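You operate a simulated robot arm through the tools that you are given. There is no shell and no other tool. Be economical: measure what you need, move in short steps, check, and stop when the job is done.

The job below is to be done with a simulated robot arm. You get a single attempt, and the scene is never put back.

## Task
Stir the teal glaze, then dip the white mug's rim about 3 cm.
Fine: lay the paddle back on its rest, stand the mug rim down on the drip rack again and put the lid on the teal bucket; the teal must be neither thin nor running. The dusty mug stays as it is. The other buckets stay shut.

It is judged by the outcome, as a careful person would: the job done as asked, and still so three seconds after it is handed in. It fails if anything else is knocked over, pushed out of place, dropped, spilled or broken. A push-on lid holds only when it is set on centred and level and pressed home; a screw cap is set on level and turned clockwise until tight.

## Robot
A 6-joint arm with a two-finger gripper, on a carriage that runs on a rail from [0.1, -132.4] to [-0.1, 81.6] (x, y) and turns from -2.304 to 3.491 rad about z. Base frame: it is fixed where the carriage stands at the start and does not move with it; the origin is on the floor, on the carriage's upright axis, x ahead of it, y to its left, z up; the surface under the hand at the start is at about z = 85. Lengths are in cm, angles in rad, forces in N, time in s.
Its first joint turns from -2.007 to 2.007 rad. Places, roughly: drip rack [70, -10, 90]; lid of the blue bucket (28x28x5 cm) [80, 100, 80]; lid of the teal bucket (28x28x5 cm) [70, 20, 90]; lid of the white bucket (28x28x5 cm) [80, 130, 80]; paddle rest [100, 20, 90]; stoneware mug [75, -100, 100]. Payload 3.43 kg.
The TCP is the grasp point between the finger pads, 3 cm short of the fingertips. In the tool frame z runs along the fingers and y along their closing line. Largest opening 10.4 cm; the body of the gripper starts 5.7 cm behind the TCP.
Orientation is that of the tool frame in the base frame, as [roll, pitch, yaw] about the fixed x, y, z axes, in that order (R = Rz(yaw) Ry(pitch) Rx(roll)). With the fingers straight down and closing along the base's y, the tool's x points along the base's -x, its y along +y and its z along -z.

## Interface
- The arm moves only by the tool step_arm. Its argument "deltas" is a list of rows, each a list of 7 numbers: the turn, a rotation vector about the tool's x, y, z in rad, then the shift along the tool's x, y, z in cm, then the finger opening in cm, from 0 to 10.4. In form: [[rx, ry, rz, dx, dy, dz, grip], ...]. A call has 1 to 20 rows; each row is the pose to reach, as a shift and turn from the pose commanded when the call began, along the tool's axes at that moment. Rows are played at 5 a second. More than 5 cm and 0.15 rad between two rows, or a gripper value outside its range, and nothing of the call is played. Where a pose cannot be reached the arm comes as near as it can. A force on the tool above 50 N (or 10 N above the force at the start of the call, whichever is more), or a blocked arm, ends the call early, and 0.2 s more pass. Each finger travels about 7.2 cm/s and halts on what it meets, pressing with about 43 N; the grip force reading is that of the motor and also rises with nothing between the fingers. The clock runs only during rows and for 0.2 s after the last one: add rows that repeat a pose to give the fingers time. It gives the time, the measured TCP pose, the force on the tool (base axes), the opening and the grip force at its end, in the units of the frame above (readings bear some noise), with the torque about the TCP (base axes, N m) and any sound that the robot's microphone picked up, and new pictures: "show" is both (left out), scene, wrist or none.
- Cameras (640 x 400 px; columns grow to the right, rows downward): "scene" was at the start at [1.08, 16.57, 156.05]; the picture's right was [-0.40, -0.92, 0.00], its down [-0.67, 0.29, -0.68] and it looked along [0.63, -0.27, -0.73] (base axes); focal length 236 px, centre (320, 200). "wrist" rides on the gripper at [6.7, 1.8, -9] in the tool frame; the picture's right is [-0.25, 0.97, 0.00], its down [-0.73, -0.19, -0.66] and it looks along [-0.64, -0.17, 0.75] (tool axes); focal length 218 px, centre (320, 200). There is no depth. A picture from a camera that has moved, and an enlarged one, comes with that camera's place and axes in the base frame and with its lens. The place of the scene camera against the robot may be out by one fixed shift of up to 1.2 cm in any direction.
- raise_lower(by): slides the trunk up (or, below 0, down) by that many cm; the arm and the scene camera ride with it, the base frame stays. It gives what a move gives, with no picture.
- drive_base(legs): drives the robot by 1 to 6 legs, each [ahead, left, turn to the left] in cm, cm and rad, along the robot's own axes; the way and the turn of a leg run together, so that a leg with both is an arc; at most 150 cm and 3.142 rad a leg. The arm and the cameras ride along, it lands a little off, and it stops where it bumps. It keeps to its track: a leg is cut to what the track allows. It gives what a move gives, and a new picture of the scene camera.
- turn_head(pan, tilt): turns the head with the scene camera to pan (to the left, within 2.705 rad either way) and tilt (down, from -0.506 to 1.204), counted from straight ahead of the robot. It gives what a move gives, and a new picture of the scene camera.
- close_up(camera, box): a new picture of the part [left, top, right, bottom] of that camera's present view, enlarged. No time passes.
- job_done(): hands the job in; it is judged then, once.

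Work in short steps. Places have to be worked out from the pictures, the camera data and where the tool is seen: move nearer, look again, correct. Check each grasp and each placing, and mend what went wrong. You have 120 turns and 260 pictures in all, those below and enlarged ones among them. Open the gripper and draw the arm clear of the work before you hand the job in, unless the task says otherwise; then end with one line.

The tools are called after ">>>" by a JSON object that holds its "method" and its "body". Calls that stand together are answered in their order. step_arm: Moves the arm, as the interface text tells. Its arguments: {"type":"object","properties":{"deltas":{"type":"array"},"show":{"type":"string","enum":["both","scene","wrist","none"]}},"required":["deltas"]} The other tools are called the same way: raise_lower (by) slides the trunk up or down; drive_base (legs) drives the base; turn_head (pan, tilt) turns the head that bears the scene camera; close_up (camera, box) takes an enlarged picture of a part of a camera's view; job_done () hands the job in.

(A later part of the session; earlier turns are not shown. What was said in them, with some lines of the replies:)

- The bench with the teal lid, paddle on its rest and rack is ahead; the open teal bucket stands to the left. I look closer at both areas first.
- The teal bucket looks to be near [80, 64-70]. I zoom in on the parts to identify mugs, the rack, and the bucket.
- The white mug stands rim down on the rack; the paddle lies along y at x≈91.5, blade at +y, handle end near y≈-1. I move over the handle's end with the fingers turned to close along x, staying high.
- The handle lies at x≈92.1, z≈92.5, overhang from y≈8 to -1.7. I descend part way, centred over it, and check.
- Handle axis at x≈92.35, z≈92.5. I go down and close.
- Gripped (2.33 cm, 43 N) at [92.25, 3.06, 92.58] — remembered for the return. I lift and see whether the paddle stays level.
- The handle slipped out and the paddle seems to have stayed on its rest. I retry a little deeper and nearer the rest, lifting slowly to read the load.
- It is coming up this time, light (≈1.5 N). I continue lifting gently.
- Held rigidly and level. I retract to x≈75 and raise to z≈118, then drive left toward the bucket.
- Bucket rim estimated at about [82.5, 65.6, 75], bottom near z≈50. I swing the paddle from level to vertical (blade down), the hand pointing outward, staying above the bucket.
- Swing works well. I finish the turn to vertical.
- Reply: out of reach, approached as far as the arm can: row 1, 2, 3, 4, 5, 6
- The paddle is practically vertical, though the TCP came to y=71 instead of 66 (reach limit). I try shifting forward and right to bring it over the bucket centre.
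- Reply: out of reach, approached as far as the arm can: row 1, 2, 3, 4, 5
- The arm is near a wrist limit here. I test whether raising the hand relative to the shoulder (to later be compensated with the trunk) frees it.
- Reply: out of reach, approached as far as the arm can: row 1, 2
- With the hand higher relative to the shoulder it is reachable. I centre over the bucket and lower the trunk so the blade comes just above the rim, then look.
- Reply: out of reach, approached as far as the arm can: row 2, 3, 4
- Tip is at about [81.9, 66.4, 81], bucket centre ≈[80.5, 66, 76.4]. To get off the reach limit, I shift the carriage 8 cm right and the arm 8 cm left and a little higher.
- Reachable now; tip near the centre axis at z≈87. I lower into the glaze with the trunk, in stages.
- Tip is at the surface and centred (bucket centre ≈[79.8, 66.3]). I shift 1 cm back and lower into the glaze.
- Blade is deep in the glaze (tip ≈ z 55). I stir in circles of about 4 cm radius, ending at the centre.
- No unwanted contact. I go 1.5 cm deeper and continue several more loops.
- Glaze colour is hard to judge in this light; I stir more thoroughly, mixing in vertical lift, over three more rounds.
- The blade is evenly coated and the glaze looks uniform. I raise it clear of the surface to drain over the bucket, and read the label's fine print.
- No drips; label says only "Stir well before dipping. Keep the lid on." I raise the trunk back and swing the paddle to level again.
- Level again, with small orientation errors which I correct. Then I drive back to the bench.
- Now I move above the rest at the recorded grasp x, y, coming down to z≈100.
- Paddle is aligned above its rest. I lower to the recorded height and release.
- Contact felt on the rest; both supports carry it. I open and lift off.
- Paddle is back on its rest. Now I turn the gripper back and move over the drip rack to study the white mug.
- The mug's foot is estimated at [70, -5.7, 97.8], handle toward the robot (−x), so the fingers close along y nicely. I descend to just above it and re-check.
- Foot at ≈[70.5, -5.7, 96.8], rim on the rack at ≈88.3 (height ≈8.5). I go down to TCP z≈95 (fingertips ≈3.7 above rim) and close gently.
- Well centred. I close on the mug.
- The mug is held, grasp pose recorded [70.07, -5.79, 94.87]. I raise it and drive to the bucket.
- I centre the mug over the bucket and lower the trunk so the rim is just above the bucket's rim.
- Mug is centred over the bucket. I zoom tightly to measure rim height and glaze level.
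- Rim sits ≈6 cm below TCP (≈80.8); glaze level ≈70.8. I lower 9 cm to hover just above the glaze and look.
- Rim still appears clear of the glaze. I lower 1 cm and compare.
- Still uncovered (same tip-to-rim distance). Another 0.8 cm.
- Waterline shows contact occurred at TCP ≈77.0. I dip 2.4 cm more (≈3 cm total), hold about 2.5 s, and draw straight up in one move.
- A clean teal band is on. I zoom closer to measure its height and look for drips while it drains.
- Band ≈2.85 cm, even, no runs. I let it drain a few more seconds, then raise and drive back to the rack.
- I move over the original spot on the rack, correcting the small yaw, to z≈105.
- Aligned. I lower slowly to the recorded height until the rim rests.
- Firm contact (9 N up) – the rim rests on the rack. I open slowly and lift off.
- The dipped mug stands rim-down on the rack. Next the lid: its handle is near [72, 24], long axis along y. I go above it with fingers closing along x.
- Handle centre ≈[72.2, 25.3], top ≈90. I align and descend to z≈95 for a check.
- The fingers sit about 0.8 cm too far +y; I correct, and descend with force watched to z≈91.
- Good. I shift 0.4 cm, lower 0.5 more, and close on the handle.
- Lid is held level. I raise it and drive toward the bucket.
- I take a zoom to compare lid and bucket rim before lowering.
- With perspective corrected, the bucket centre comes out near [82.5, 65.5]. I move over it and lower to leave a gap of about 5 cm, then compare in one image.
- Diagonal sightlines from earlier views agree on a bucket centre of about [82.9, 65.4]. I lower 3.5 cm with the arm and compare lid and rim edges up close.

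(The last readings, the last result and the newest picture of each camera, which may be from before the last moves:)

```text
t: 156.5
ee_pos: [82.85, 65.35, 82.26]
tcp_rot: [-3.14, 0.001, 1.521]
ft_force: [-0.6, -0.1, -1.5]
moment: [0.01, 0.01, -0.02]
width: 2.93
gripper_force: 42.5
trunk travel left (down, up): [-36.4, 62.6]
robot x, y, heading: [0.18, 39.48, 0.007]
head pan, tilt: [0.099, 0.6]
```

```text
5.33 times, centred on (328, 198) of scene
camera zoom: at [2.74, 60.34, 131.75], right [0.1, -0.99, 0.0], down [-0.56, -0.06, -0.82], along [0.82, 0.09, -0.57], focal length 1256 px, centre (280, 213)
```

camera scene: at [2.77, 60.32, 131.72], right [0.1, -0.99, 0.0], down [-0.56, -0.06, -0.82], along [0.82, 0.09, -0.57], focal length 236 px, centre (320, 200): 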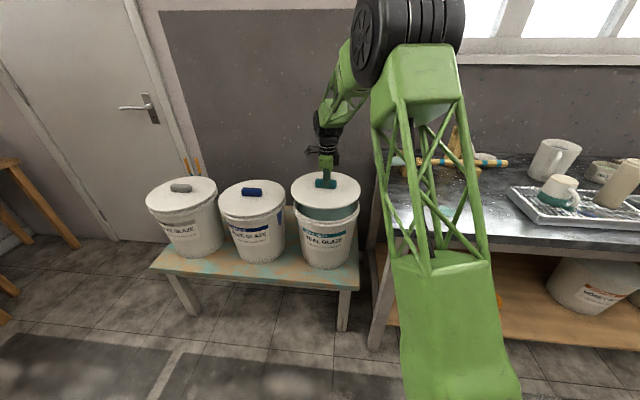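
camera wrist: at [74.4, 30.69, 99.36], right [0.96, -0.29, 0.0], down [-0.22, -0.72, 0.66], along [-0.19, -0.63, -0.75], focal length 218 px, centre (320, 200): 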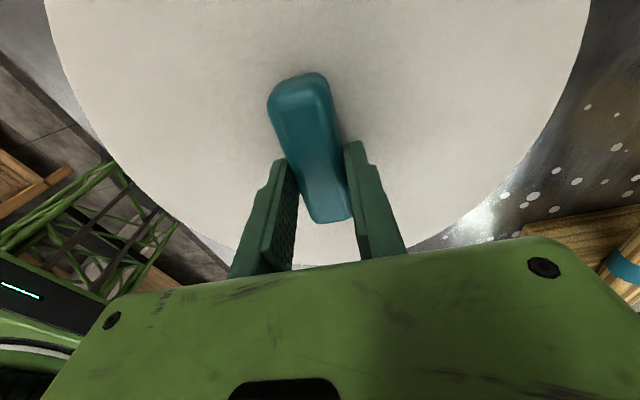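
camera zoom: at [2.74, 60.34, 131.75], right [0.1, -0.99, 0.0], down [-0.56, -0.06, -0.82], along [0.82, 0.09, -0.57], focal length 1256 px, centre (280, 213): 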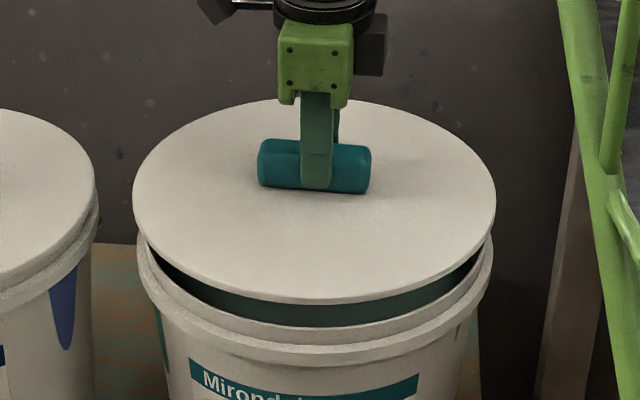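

Lateral alignment is exact; front gap matches the expected height. I lower 2 cm more and look again.

>>> {"method": "step_arm", "body": {"deltas": [[0, 0, 0, 0, 0, 0.8, 0], [0, 0, 0, 0, 0, 1.6, 0], [0, 0, 0, 0, 0, 1.9, 0]], "show": "none"}}

>>> {"method": "close_up", "body": {"camera": "scene", "box": [280, 165, 375, 240]}}

```text
t: 157.3
ee_pos: [82.92, 65.32, 80.25]
tcp_rot: [-3.139, 0.001, 1.52]
ft_force: [1.3, -0.2, -1.9]
moment: [-0.04, 0.02, -0.01]
width: 2.92
gripper_force: 43.2
trunk travel left (down, up): [-36.4, 62.6]
robot x, y, heading: [-0.03, 39.74, 0.003]
head pan, tilt: [0.099, 0.6]
```

```text
5.33 times, centred on (328, 202) of scene
camera zoom: at [2.74, 60.34, 131.76], right [0.1, -0.99, 0.0], down [-0.56, -0.06, -0.82], along [0.82, 0.09, -0.57], focal length 1256 px, centre (280, 187)
```

zoom: 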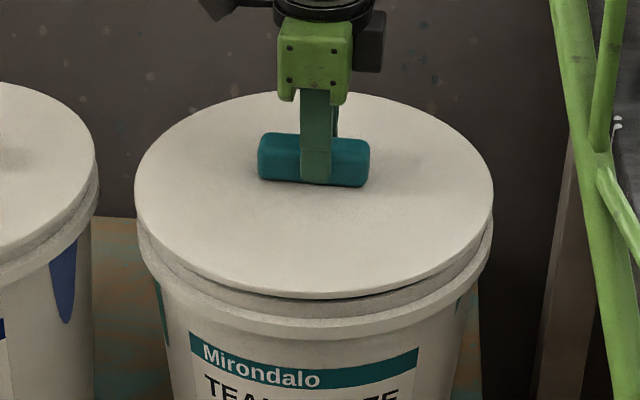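

I zoom on the blue bucket for the look of a properly seated lid, and compare with mine.

>>> {"method": "close_up", "body": {"camera": "scene", "box": [205, 170, 300, 245]}}

>>> {"method": "close_up", "body": {"camera": "scene", "box": [295, 205, 365, 245]}}

```text
5.33 times, centred on (252, 208) of scene
camera zoom: at [2.74, 60.34, 131.76], right [0.1, -0.99, 0.0], down [-0.56, -0.06, -0.82], along [0.82, 0.09, -0.57], focal length 1256 px, centre (680, 160)
```

zoom: 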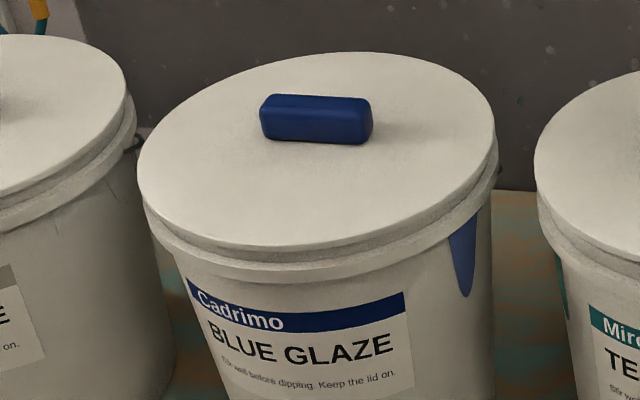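

```text
9.14 times, centred on (330, 225) of scene
camera zoom: at [2.74, 60.34, 131.76], right [0.1, -0.99, 0.0], down [-0.56, -0.06, -0.82], along [0.82, 0.09, -0.57], focal length 2153 px, centre (229, -29)
```

zoom: 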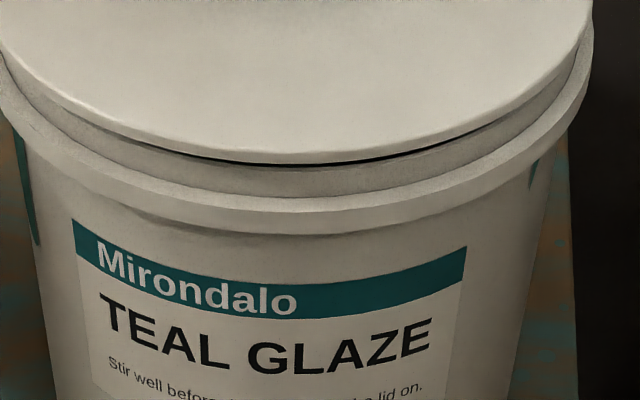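

Only a ~0.4 cm gap is left. I lower in small increments watching force.

>>> {"method": "step_arm", "body": {"deltas": [[0, 0, 0, 0, 0, 0.3, 0], [0, 0, 0, 0, 0, 0.5, 0], [0, 0, 0, 0, 0, 0.5, 0]], "show": "none"}}

>>> {"method": "close_up", "body": {"camera": "scene", "box": [280, 165, 375, 240]}}

```text
t: 158.1
ee_pos: [82.87, 65.38, 79.68]
tcp_rot: [-3.14, 0.0, 1.522]
ft_force: [0.2, -0.3, -1.0]
moment: [-0.01, 0.03, 0.02]
width: 2.92
gripper_force: 42.6
trunk travel left (down, up): [-36.4, 62.6]
robot x, y, heading: [-0.05, 39.72, 0.01]
head pan, tilt: [0.099, 0.6]
```

```text
5.33 times, centred on (328, 202) of scene
camera zoom: at [2.74, 60.35, 131.76], right [0.1, -0.99, 0.0], down [-0.56, -0.06, -0.82], along [0.82, 0.09, -0.57], focal length 1256 px, centre (280, 187)
```

zoom: 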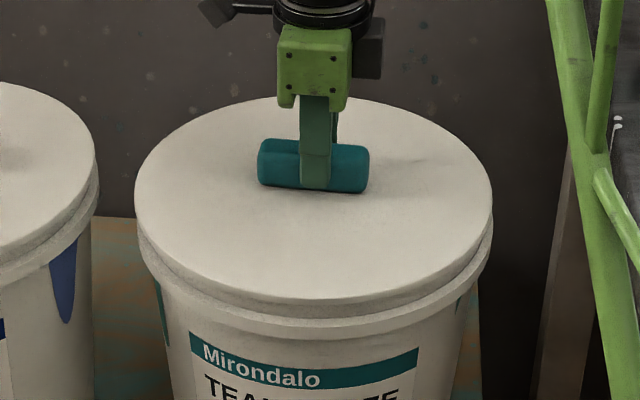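

No contact yet. A bit lower.

>>> {"method": "step_arm", "body": {"deltas": [[0, 0, 0, 0, 0, 0.2, 0], [0, 0, 0, 0, 0, 0.4, 0], [0, 0, 0, 0, 0, 0.4, 0]], "show": "none"}}

>>> {"method": "close_up", "body": {"camera": "scene", "box": [280, 165, 375, 240]}}

```text
t: 158.9
ee_pos: [82.94, 65.35, 79.59]
tcp_rot: [-3.141, -0.002, 1.522]
ft_force: [-3.5, 2.8, 16.6]
moment: [-0.06, 0.07, 0.01]
width: 2.93
gripper_force: 42.7
trunk travel left (down, up): [-36.4, 62.6]
robot x, y, heading: [0.08, 39.92, 0.002]
head pan, tilt: [0.099, 0.6]
```

```text
5.33 times, centred on (328, 202) of scene
camera zoom: at [2.73, 60.35, 131.76], right [0.1, -0.99, 0.0], down [-0.56, -0.06, -0.82], along [0.82, 0.09, -0.57], focal length 1256 px, centre (280, 187)
```

zoom: 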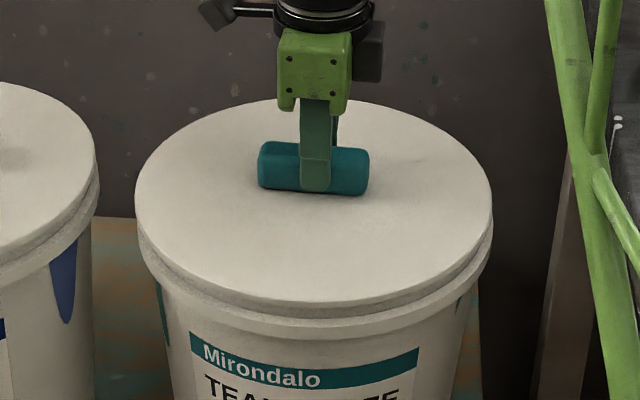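

Contact at 79.6 with 17 N and hardly any moment: it is centred and level. I press further to push it home.

>>> {"method": "step_arm", "body": {"deltas": [[0, 0, 0, 0, 0, 0.2, 0], [0, 0, 0, 0, 0, 0.4, 0], [0, 0, 0, 0, 0, 0.55, 0], [0, 0, 0, 0, 0, 0.55, 0]], "show": "none"}}

>>> {"method": "close_up", "body": {"camera": "scene", "box": [280, 165, 375, 240]}}

```text
t: 159.9
ee_pos: [82.97, 65.37, 78.94]
tcp_rot: [-3.141, -0.003, 1.523]
ft_force: [2.6, 6.7, 40.5]
moment: [0.2, -0.05, 0.0]
width: 2.92
gripper_force: 43.2
trunk travel left (down, up): [-36.4, 62.6]
robot x, y, heading: [0.19, 39.5, 0.006]
head pan, tilt: [0.099, 0.6]
```

```text
5.33 times, centred on (328, 202) of scene
camera zoom: at [2.72, 60.34, 131.77], right [0.1, -0.99, 0.0], down [-0.56, -0.06, -0.82], along [0.82, 0.09, -0.57], focal length 1256 px, centre (280, 187)
```

zoom: 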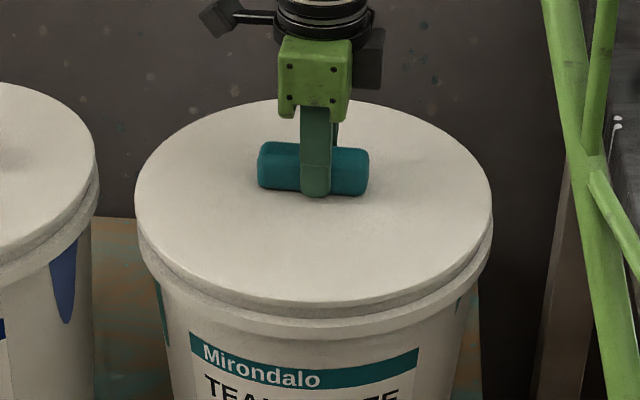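

The fingers slid slightly down the handle at 40 N. I push a little harder and check for a click.

>>> {"method": "step_arm", "body": {"deltas": [[0, 0, 0, 0, 0, 0.3, 0], [0, 0, 0, 0, 0, 0.5, 0], [0, 0, 0, 0, 0, 0.5, 0]], "show": "none"}}

>>> {"method": "close_up", "body": {"camera": "scene", "box": [295, 205, 365, 245]}}

>>> {"method": "close_up", "body": {"camera": "scene", "box": [217, 200, 287, 240]}}

```text
t: 160.7
ee_pos: [82.91, 65.29, 78.38]
tcp_rot: [-3.141, -0.002, 1.521]
ft_force: [0.4, -1.3, 37.0]
moment: [0.05, -0.14, -0.01]
width: 2.93
gripper_force: 43.3
trunk travel left (down, up): [-36.4, 62.6]
robot x, y, heading: [-0.08, 39.66, 0.007]
head pan, tilt: [0.099, 0.6]
```

```text
9.14 times, centred on (330, 225) of scene
camera zoom: at [2.74, 60.33, 131.76], right [0.1, -0.99, 0.0], down [-0.56, -0.06, -0.82], along [0.82, 0.09, -0.57], focal length 2153 px, centre (229, -29)
```

zoom: 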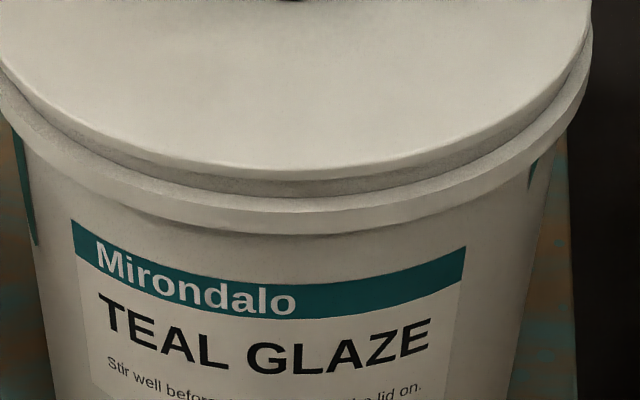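

```text
9.14 times, centred on (252, 220) of scene
camera zoom: at [2.74, 60.33, 131.76], right [0.1, -0.99, 0.0], down [-0.56, -0.06, -0.82], along [0.82, 0.09, -0.57], focal length 2153 px, centre (942, 17)
```

zoom: 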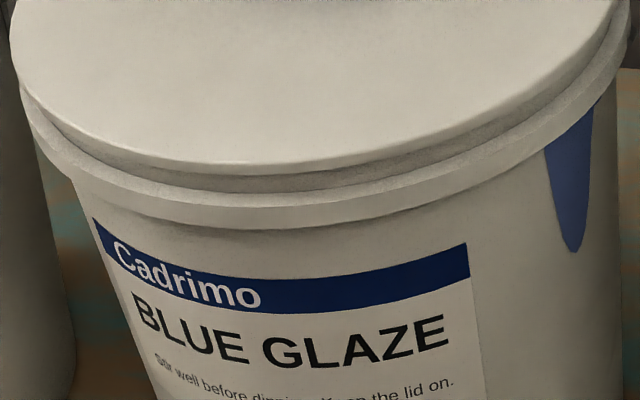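

The seat looks identical to the blue bucket's. To be sure it is pressed home, I release, close the fingers, and press on the handle's top directly.

>>> {"method": "step_arm", "body": {"deltas": [[0, 0, 0, 0, 0, -0.8, 3.5], [0, 0, 0, 0, 0, -0.8, 5], [0, 0, 0, 0, 0, -0.8, 6], [0, 0, 0, 0, 0, -4, 6], [0, 0, 0, 0, 0, -8, 6], [0, 0, 0, 0, 0, -8, 3], [0, 0, 0, 0, 0, -8, 0], [0, 0, 0, 0, 0, -8, 0], [0, 0, 0, 0, 0, -8, 0]], "show": "wrist"}}

>>> {"method": "close_up", "body": {"camera": "scene", "box": [280, 145, 375, 240]}}

```text
t: 162.7
ee_pos: [82.84, 65.37, 86.46]
tcp_rot: [-3.139, 0.0, 1.521]
ft_force: [0.4, -0.3, -0.6]
moment: [0.0, 0.04, -0.02]
width: 0.01
gripper_force: 34.8
trunk travel left (down, up): [-36.4, 62.6]
robot x, y, heading: [-0.03, 39.09, 0.005]
head pan, tilt: [0.099, 0.6]
camera wrist: at [85.01, 72.1, 95.37], right [0.95, -0.3, 0.0], down [-0.23, -0.72, 0.66], along [-0.2, -0.63, -0.75], focal length 218 px, centre (320, 200)
```

wrist: 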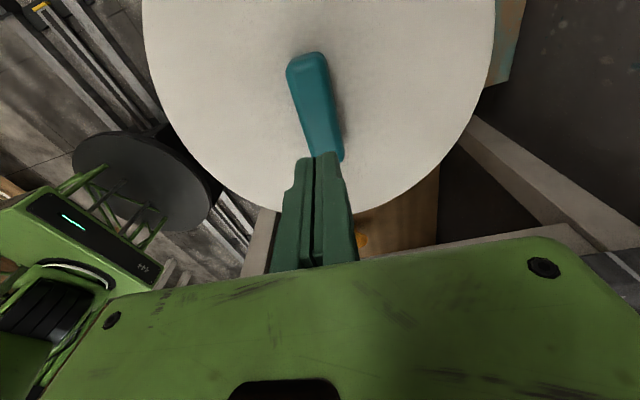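

```text
4.21 times, centred on (328, 192) of scene
camera zoom: at [2.75, 60.32, 131.78], right [0.1, -0.99, 0.0], down [-0.56, -0.06, -0.82], along [0.82, 0.09, -0.57], focal length 992 px, centre (288, 232)
```

zoom: 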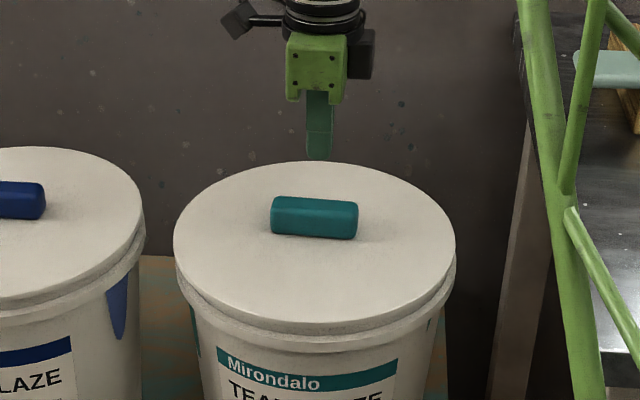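

Lid sits centred and level. I come down with closed fingers onto the handle and press.

>>> {"method": "step_arm", "body": {"deltas": [[0, 0, 0, 0, 0, 1.5, 0], [0, 0, 0, 0, 0, 3, 0], [0, 0, 0, 0, 0, 3.6, 0], [0, 0, 0, 0, 0, 4, 0], [0, 0, 0, 0, 0, 4.3, 0], [0, 0, 0, 0, 0, 4.6, 0], [0, 0, 0, 0, 0, 4.9, 0], [0, 0, 0, 0, 0, 5.2, 0], [0, 0, 0, 0, 0, 5.5, 0]], "show": "none"}}

```text
t: 164.7
ee_pos: [82.96, 65.44, 81.0]
tcp_rot: [-3.141, -0.001, 1.521]
ft_force: [-1.4, -2.4, 18.0]
moment: [-0.11, 0.03, 0.13]
width: 0.6
gripper_force: 34.6
trunk travel left (down, up): [-36.4, 62.6]
robot x, y, heading: [-0.23, 39.62, 0.002]
head pan, tilt: [0.099, 0.6]
```

Contact at 18 N, but the fingers are spread by 0.6 cm; I look before pressing more.

>>> {"method": "close_up", "body": {"camera": "scene", "box": [280, 145, 375, 240]}}

>>> {"method": "close_up", "body": {"camera": "wrist", "box": [200, 40, 440, 280]}}

```text
4.21 times, centred on (328, 192) of scene
camera zoom: at [2.74, 60.34, 131.76], right [0.1, -0.99, 0.0], down [-0.56, -0.06, -0.82], along [0.82, 0.09, -0.57], focal length 992 px, centre (288, 232)
```

zoom: 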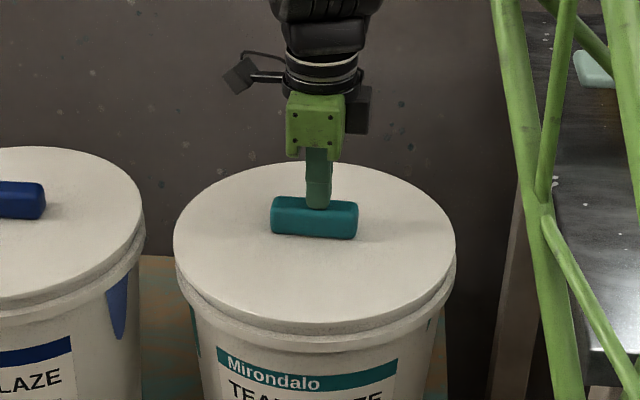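

```text
1.67 times, centred on (320, 160) of wrist
camera zoom: at [84.98, 72.1, 89.95], right [0.95, -0.3, 0.0], down [-0.23, -0.72, 0.66], along [-0.2, -0.63, -0.75], focal length 364 px, centre (320, 267)
```

zoom: 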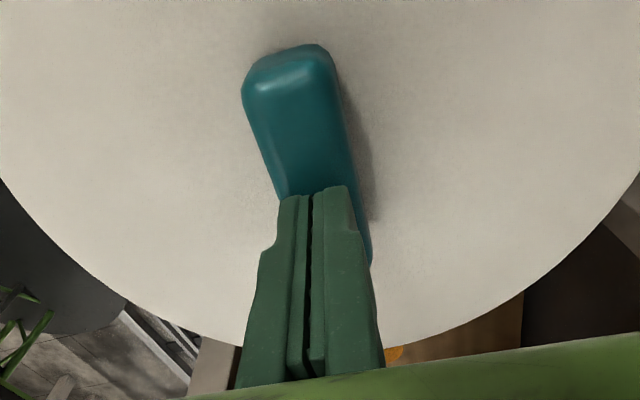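

The fingers bear on the handle's top. I press on to about 45–50 N.

>>> {"method": "step_arm", "body": {"deltas": [[0, 0, 0, 0, 0, 0.2, 0], [0, 0, 0, 0, 0, 0.4, 0], [0, 0, 0, 0, 0, 0.6, 0], [0, 0, 0, 0, 0, 0.8, 0], [0, 0, 0, 0, 0, 1.0, 0]], "show": "none"}}

>>> {"method": "close_up", "body": {"camera": "wrist", "box": [200, 40, 440, 280]}}

```text
t: 165.2
ee_pos: [82.83, 65.41, 80.98]
tcp_rot: [3.139, -0.004, 1.522]
ft_force: [-0.4, -0.7, 1.3]
moment: [-0.02, 0.02, -0.04]
width: 0.01
gripper_force: 35.4
trunk travel left (down, up): [-36.4, 62.6]
robot x, y, heading: [0.11, 39.89, -0.0]
head pan, tilt: [0.099, 0.6]
stopped in row 2: the force on the tool passed its limit at 56 N (the readings are from after the stop); the commanded pose is now the measured one
```

```text
1.67 times, centred on (320, 160) of wrist
camera zoom: at [85.0, 72.06, 89.96], right [0.95, -0.3, 0.0], down [-0.23, -0.72, 0.66], along [-0.2, -0.63, -0.76], focal length 364 px, centre (320, 267)
```

zoom: 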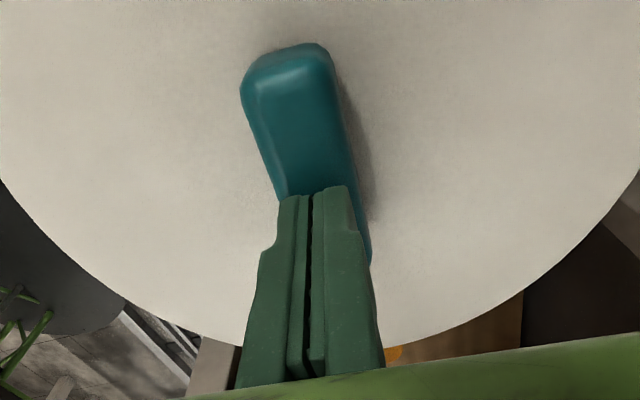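

Pressed with 56 N. I lift off and inspect the lid and bucket from the scene camera.

>>> {"method": "step_arm", "body": {"deltas": [[0, 0, 0, 0, 0, -3, 0], [0, 0, 0, 0, 0, -7, 0], [0, 0, 0, 0, 0, -11, 3], [0, 0, 0, 0, 0, -15, 6], [0, 0, 0, 0, 0, -15, 6]], "show": "wrist"}}

>>> {"method": "close_up", "body": {"camera": "scene", "box": [205, 160, 375, 260]}}

>>> {"method": "close_up", "body": {"camera": "scene", "box": [295, 205, 365, 245]}}

```text
t: 166.4
ee_pos: [82.96, 65.39, 96.01]
tcp_rot: [3.14, -0.001, 1.522]
ft_force: [-0.3, -0.2, 0.4]
moment: [-0.06, -0.01, -0.02]
width: 6.01
gripper_force: 0.1
trunk travel left (down, up): [-36.4, 62.6]
robot x, y, heading: [-0.5, 39.26, 0.002]
head pan, tilt: [0.099, 0.6]
camera wrist: at [85.03, 72.07, 105.07], right [0.95, -0.3, 0.0], down [-0.23, -0.72, 0.66], along [-0.2, -0.63, -0.76], focal length 218 px, centre (320, 200)
```

wrist: 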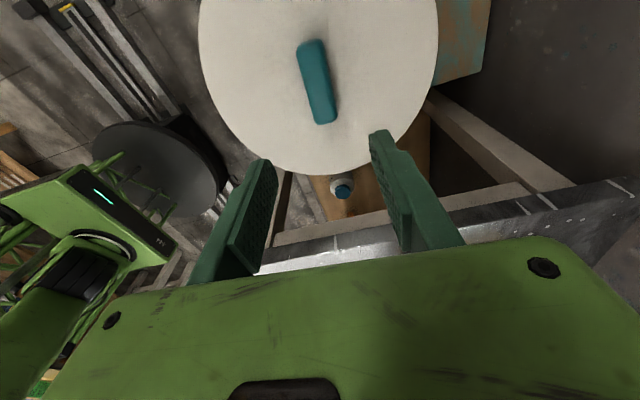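

```text
3.76 times, centred on (290, 210) of scene
camera zoom: at [2.74, 60.31, 131.77], right [0.1, -0.99, 0.0], down [-0.56, -0.06, -0.82], along [0.82, 0.09, -0.57], focal length 886 px, centre (433, 162)
```

zoom: 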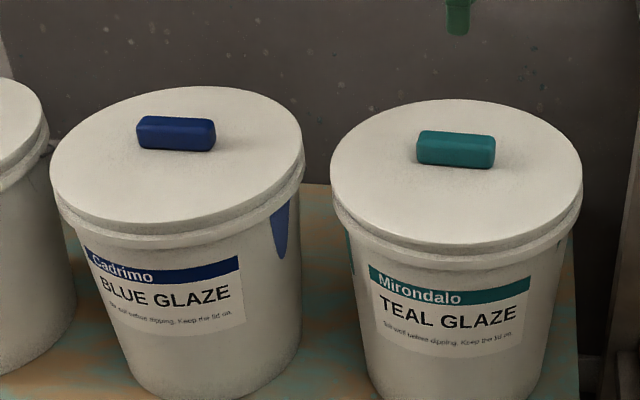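

```text
9.14 times, centred on (330, 225) of scene
camera zoom: at [2.74, 60.31, 131.77], right [0.1, -0.99, 0.0], down [-0.56, -0.06, -0.82], along [0.82, 0.09, -0.57], focal length 2153 px, centre (229, -29)
```

zoom: 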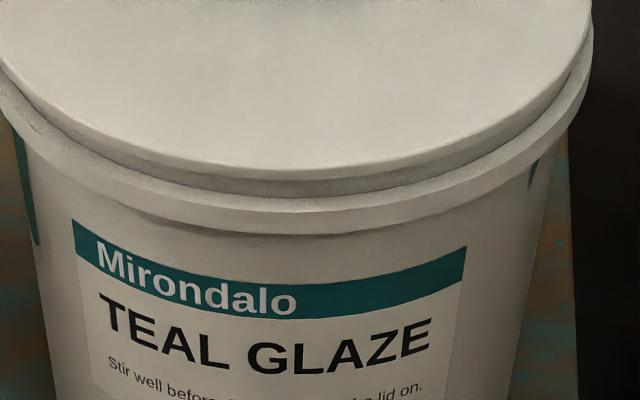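

The teal lid matches the blue one, centred and level. I raise clear and take a last look at the bench.

>>> {"method": "raise_lower", "body": {"by": 22}}

>>> {"method": "turn_head", "body": {"pan": -0.6, "tilt": 0.6}}

>>> {"method": "turn_head", "body": {"pan": -0.2, "tilt": 0.6}}

```text
t: 168.7
ee_pos: [82.72, 65.46, 118.28]
tcp_rot: [3.138, 0.0, 1.523]
ft_force: [-0.1, 0.4, 0.5]
moment: [-0.01, -0.03, 0.03]
width: 5.97
gripper_force: 0.0
trunk travel left (down, up): [-58.4, 40.6]
robot x, y, heading: [0.34, 39.7, 0.002]
head pan, tilt: [0.099, 0.6]
```

```text
t: 169.8
ee_pos: [82.79, 65.33, 118.27]
tcp_rot: [3.139, -0.001, 1.522]
ft_force: [0.8, -0.1, -1.1]
moment: [0.02, 0.0, -0.02]
width: 6.01
gripper_force: 0.0
trunk travel left (down, up): [-58.4, 40.6]
robot x, y, heading: [0.06, 39.67, 0.001]
head pan, tilt: [-0.6, 0.6]
camera scene: at [0.97, 54.45, 153.78], right [-0.56, -0.83, 0.0], down [-0.47, 0.32, -0.83], along [0.68, -0.46, -0.56], focal length 236 px, centre (320, 200)
```

scene: 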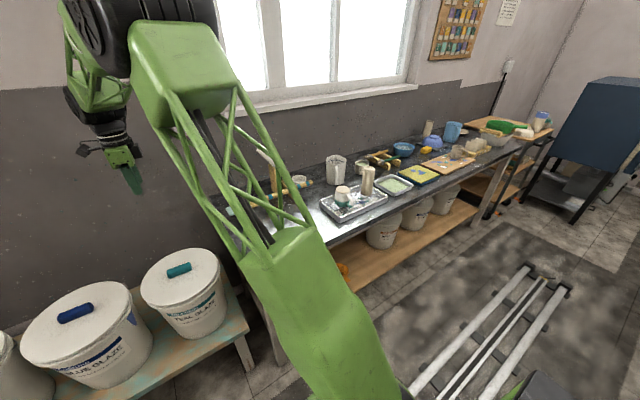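

```text
t: 170.6
ee_pos: [82.63, 65.42, 118.39]
tcp_rot: [3.138, 0.0, 1.522]
ft_force: [1.1, -0.2, 0.5]
moment: [0.01, 0.02, 0.0]
width: 6.0
gripper_force: 0.0
trunk travel left (down, up): [-58.4, 40.6]
robot x, y, heading: [-0.14, 39.75, 0.001]
head pan, tilt: [-0.201, 0.6]
camera scene: at [2.32, 57.68, 153.78], right [-0.2, -0.98, 0.0], down [-0.55, 0.11, -0.83], along [0.81, -0.16, -0.56], focal length 236 px, centre (320, 200)
```

scene: 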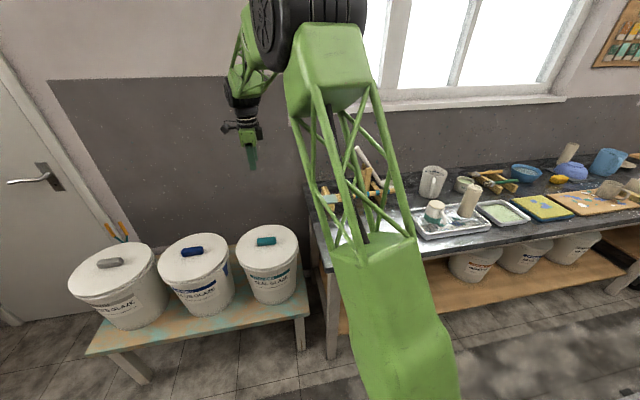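

Everything is in place: the paddle is on its rest, the mug is rim down on the rack, the teal lid is seated, and the arm is clear with its gripper open. I hand in.

>>> {"method": "job_done", "body": {}}

```text
The job is handed in.
```

I stirred the teal glaze and dipped the white mug's rim about 2.9 cm, with an even coat and no runs visible. The paddle is back on its rest, the mug is rim down on the drip rack and the teal lid is pressed on. I didn't touch the dusty mug or the other buckets.
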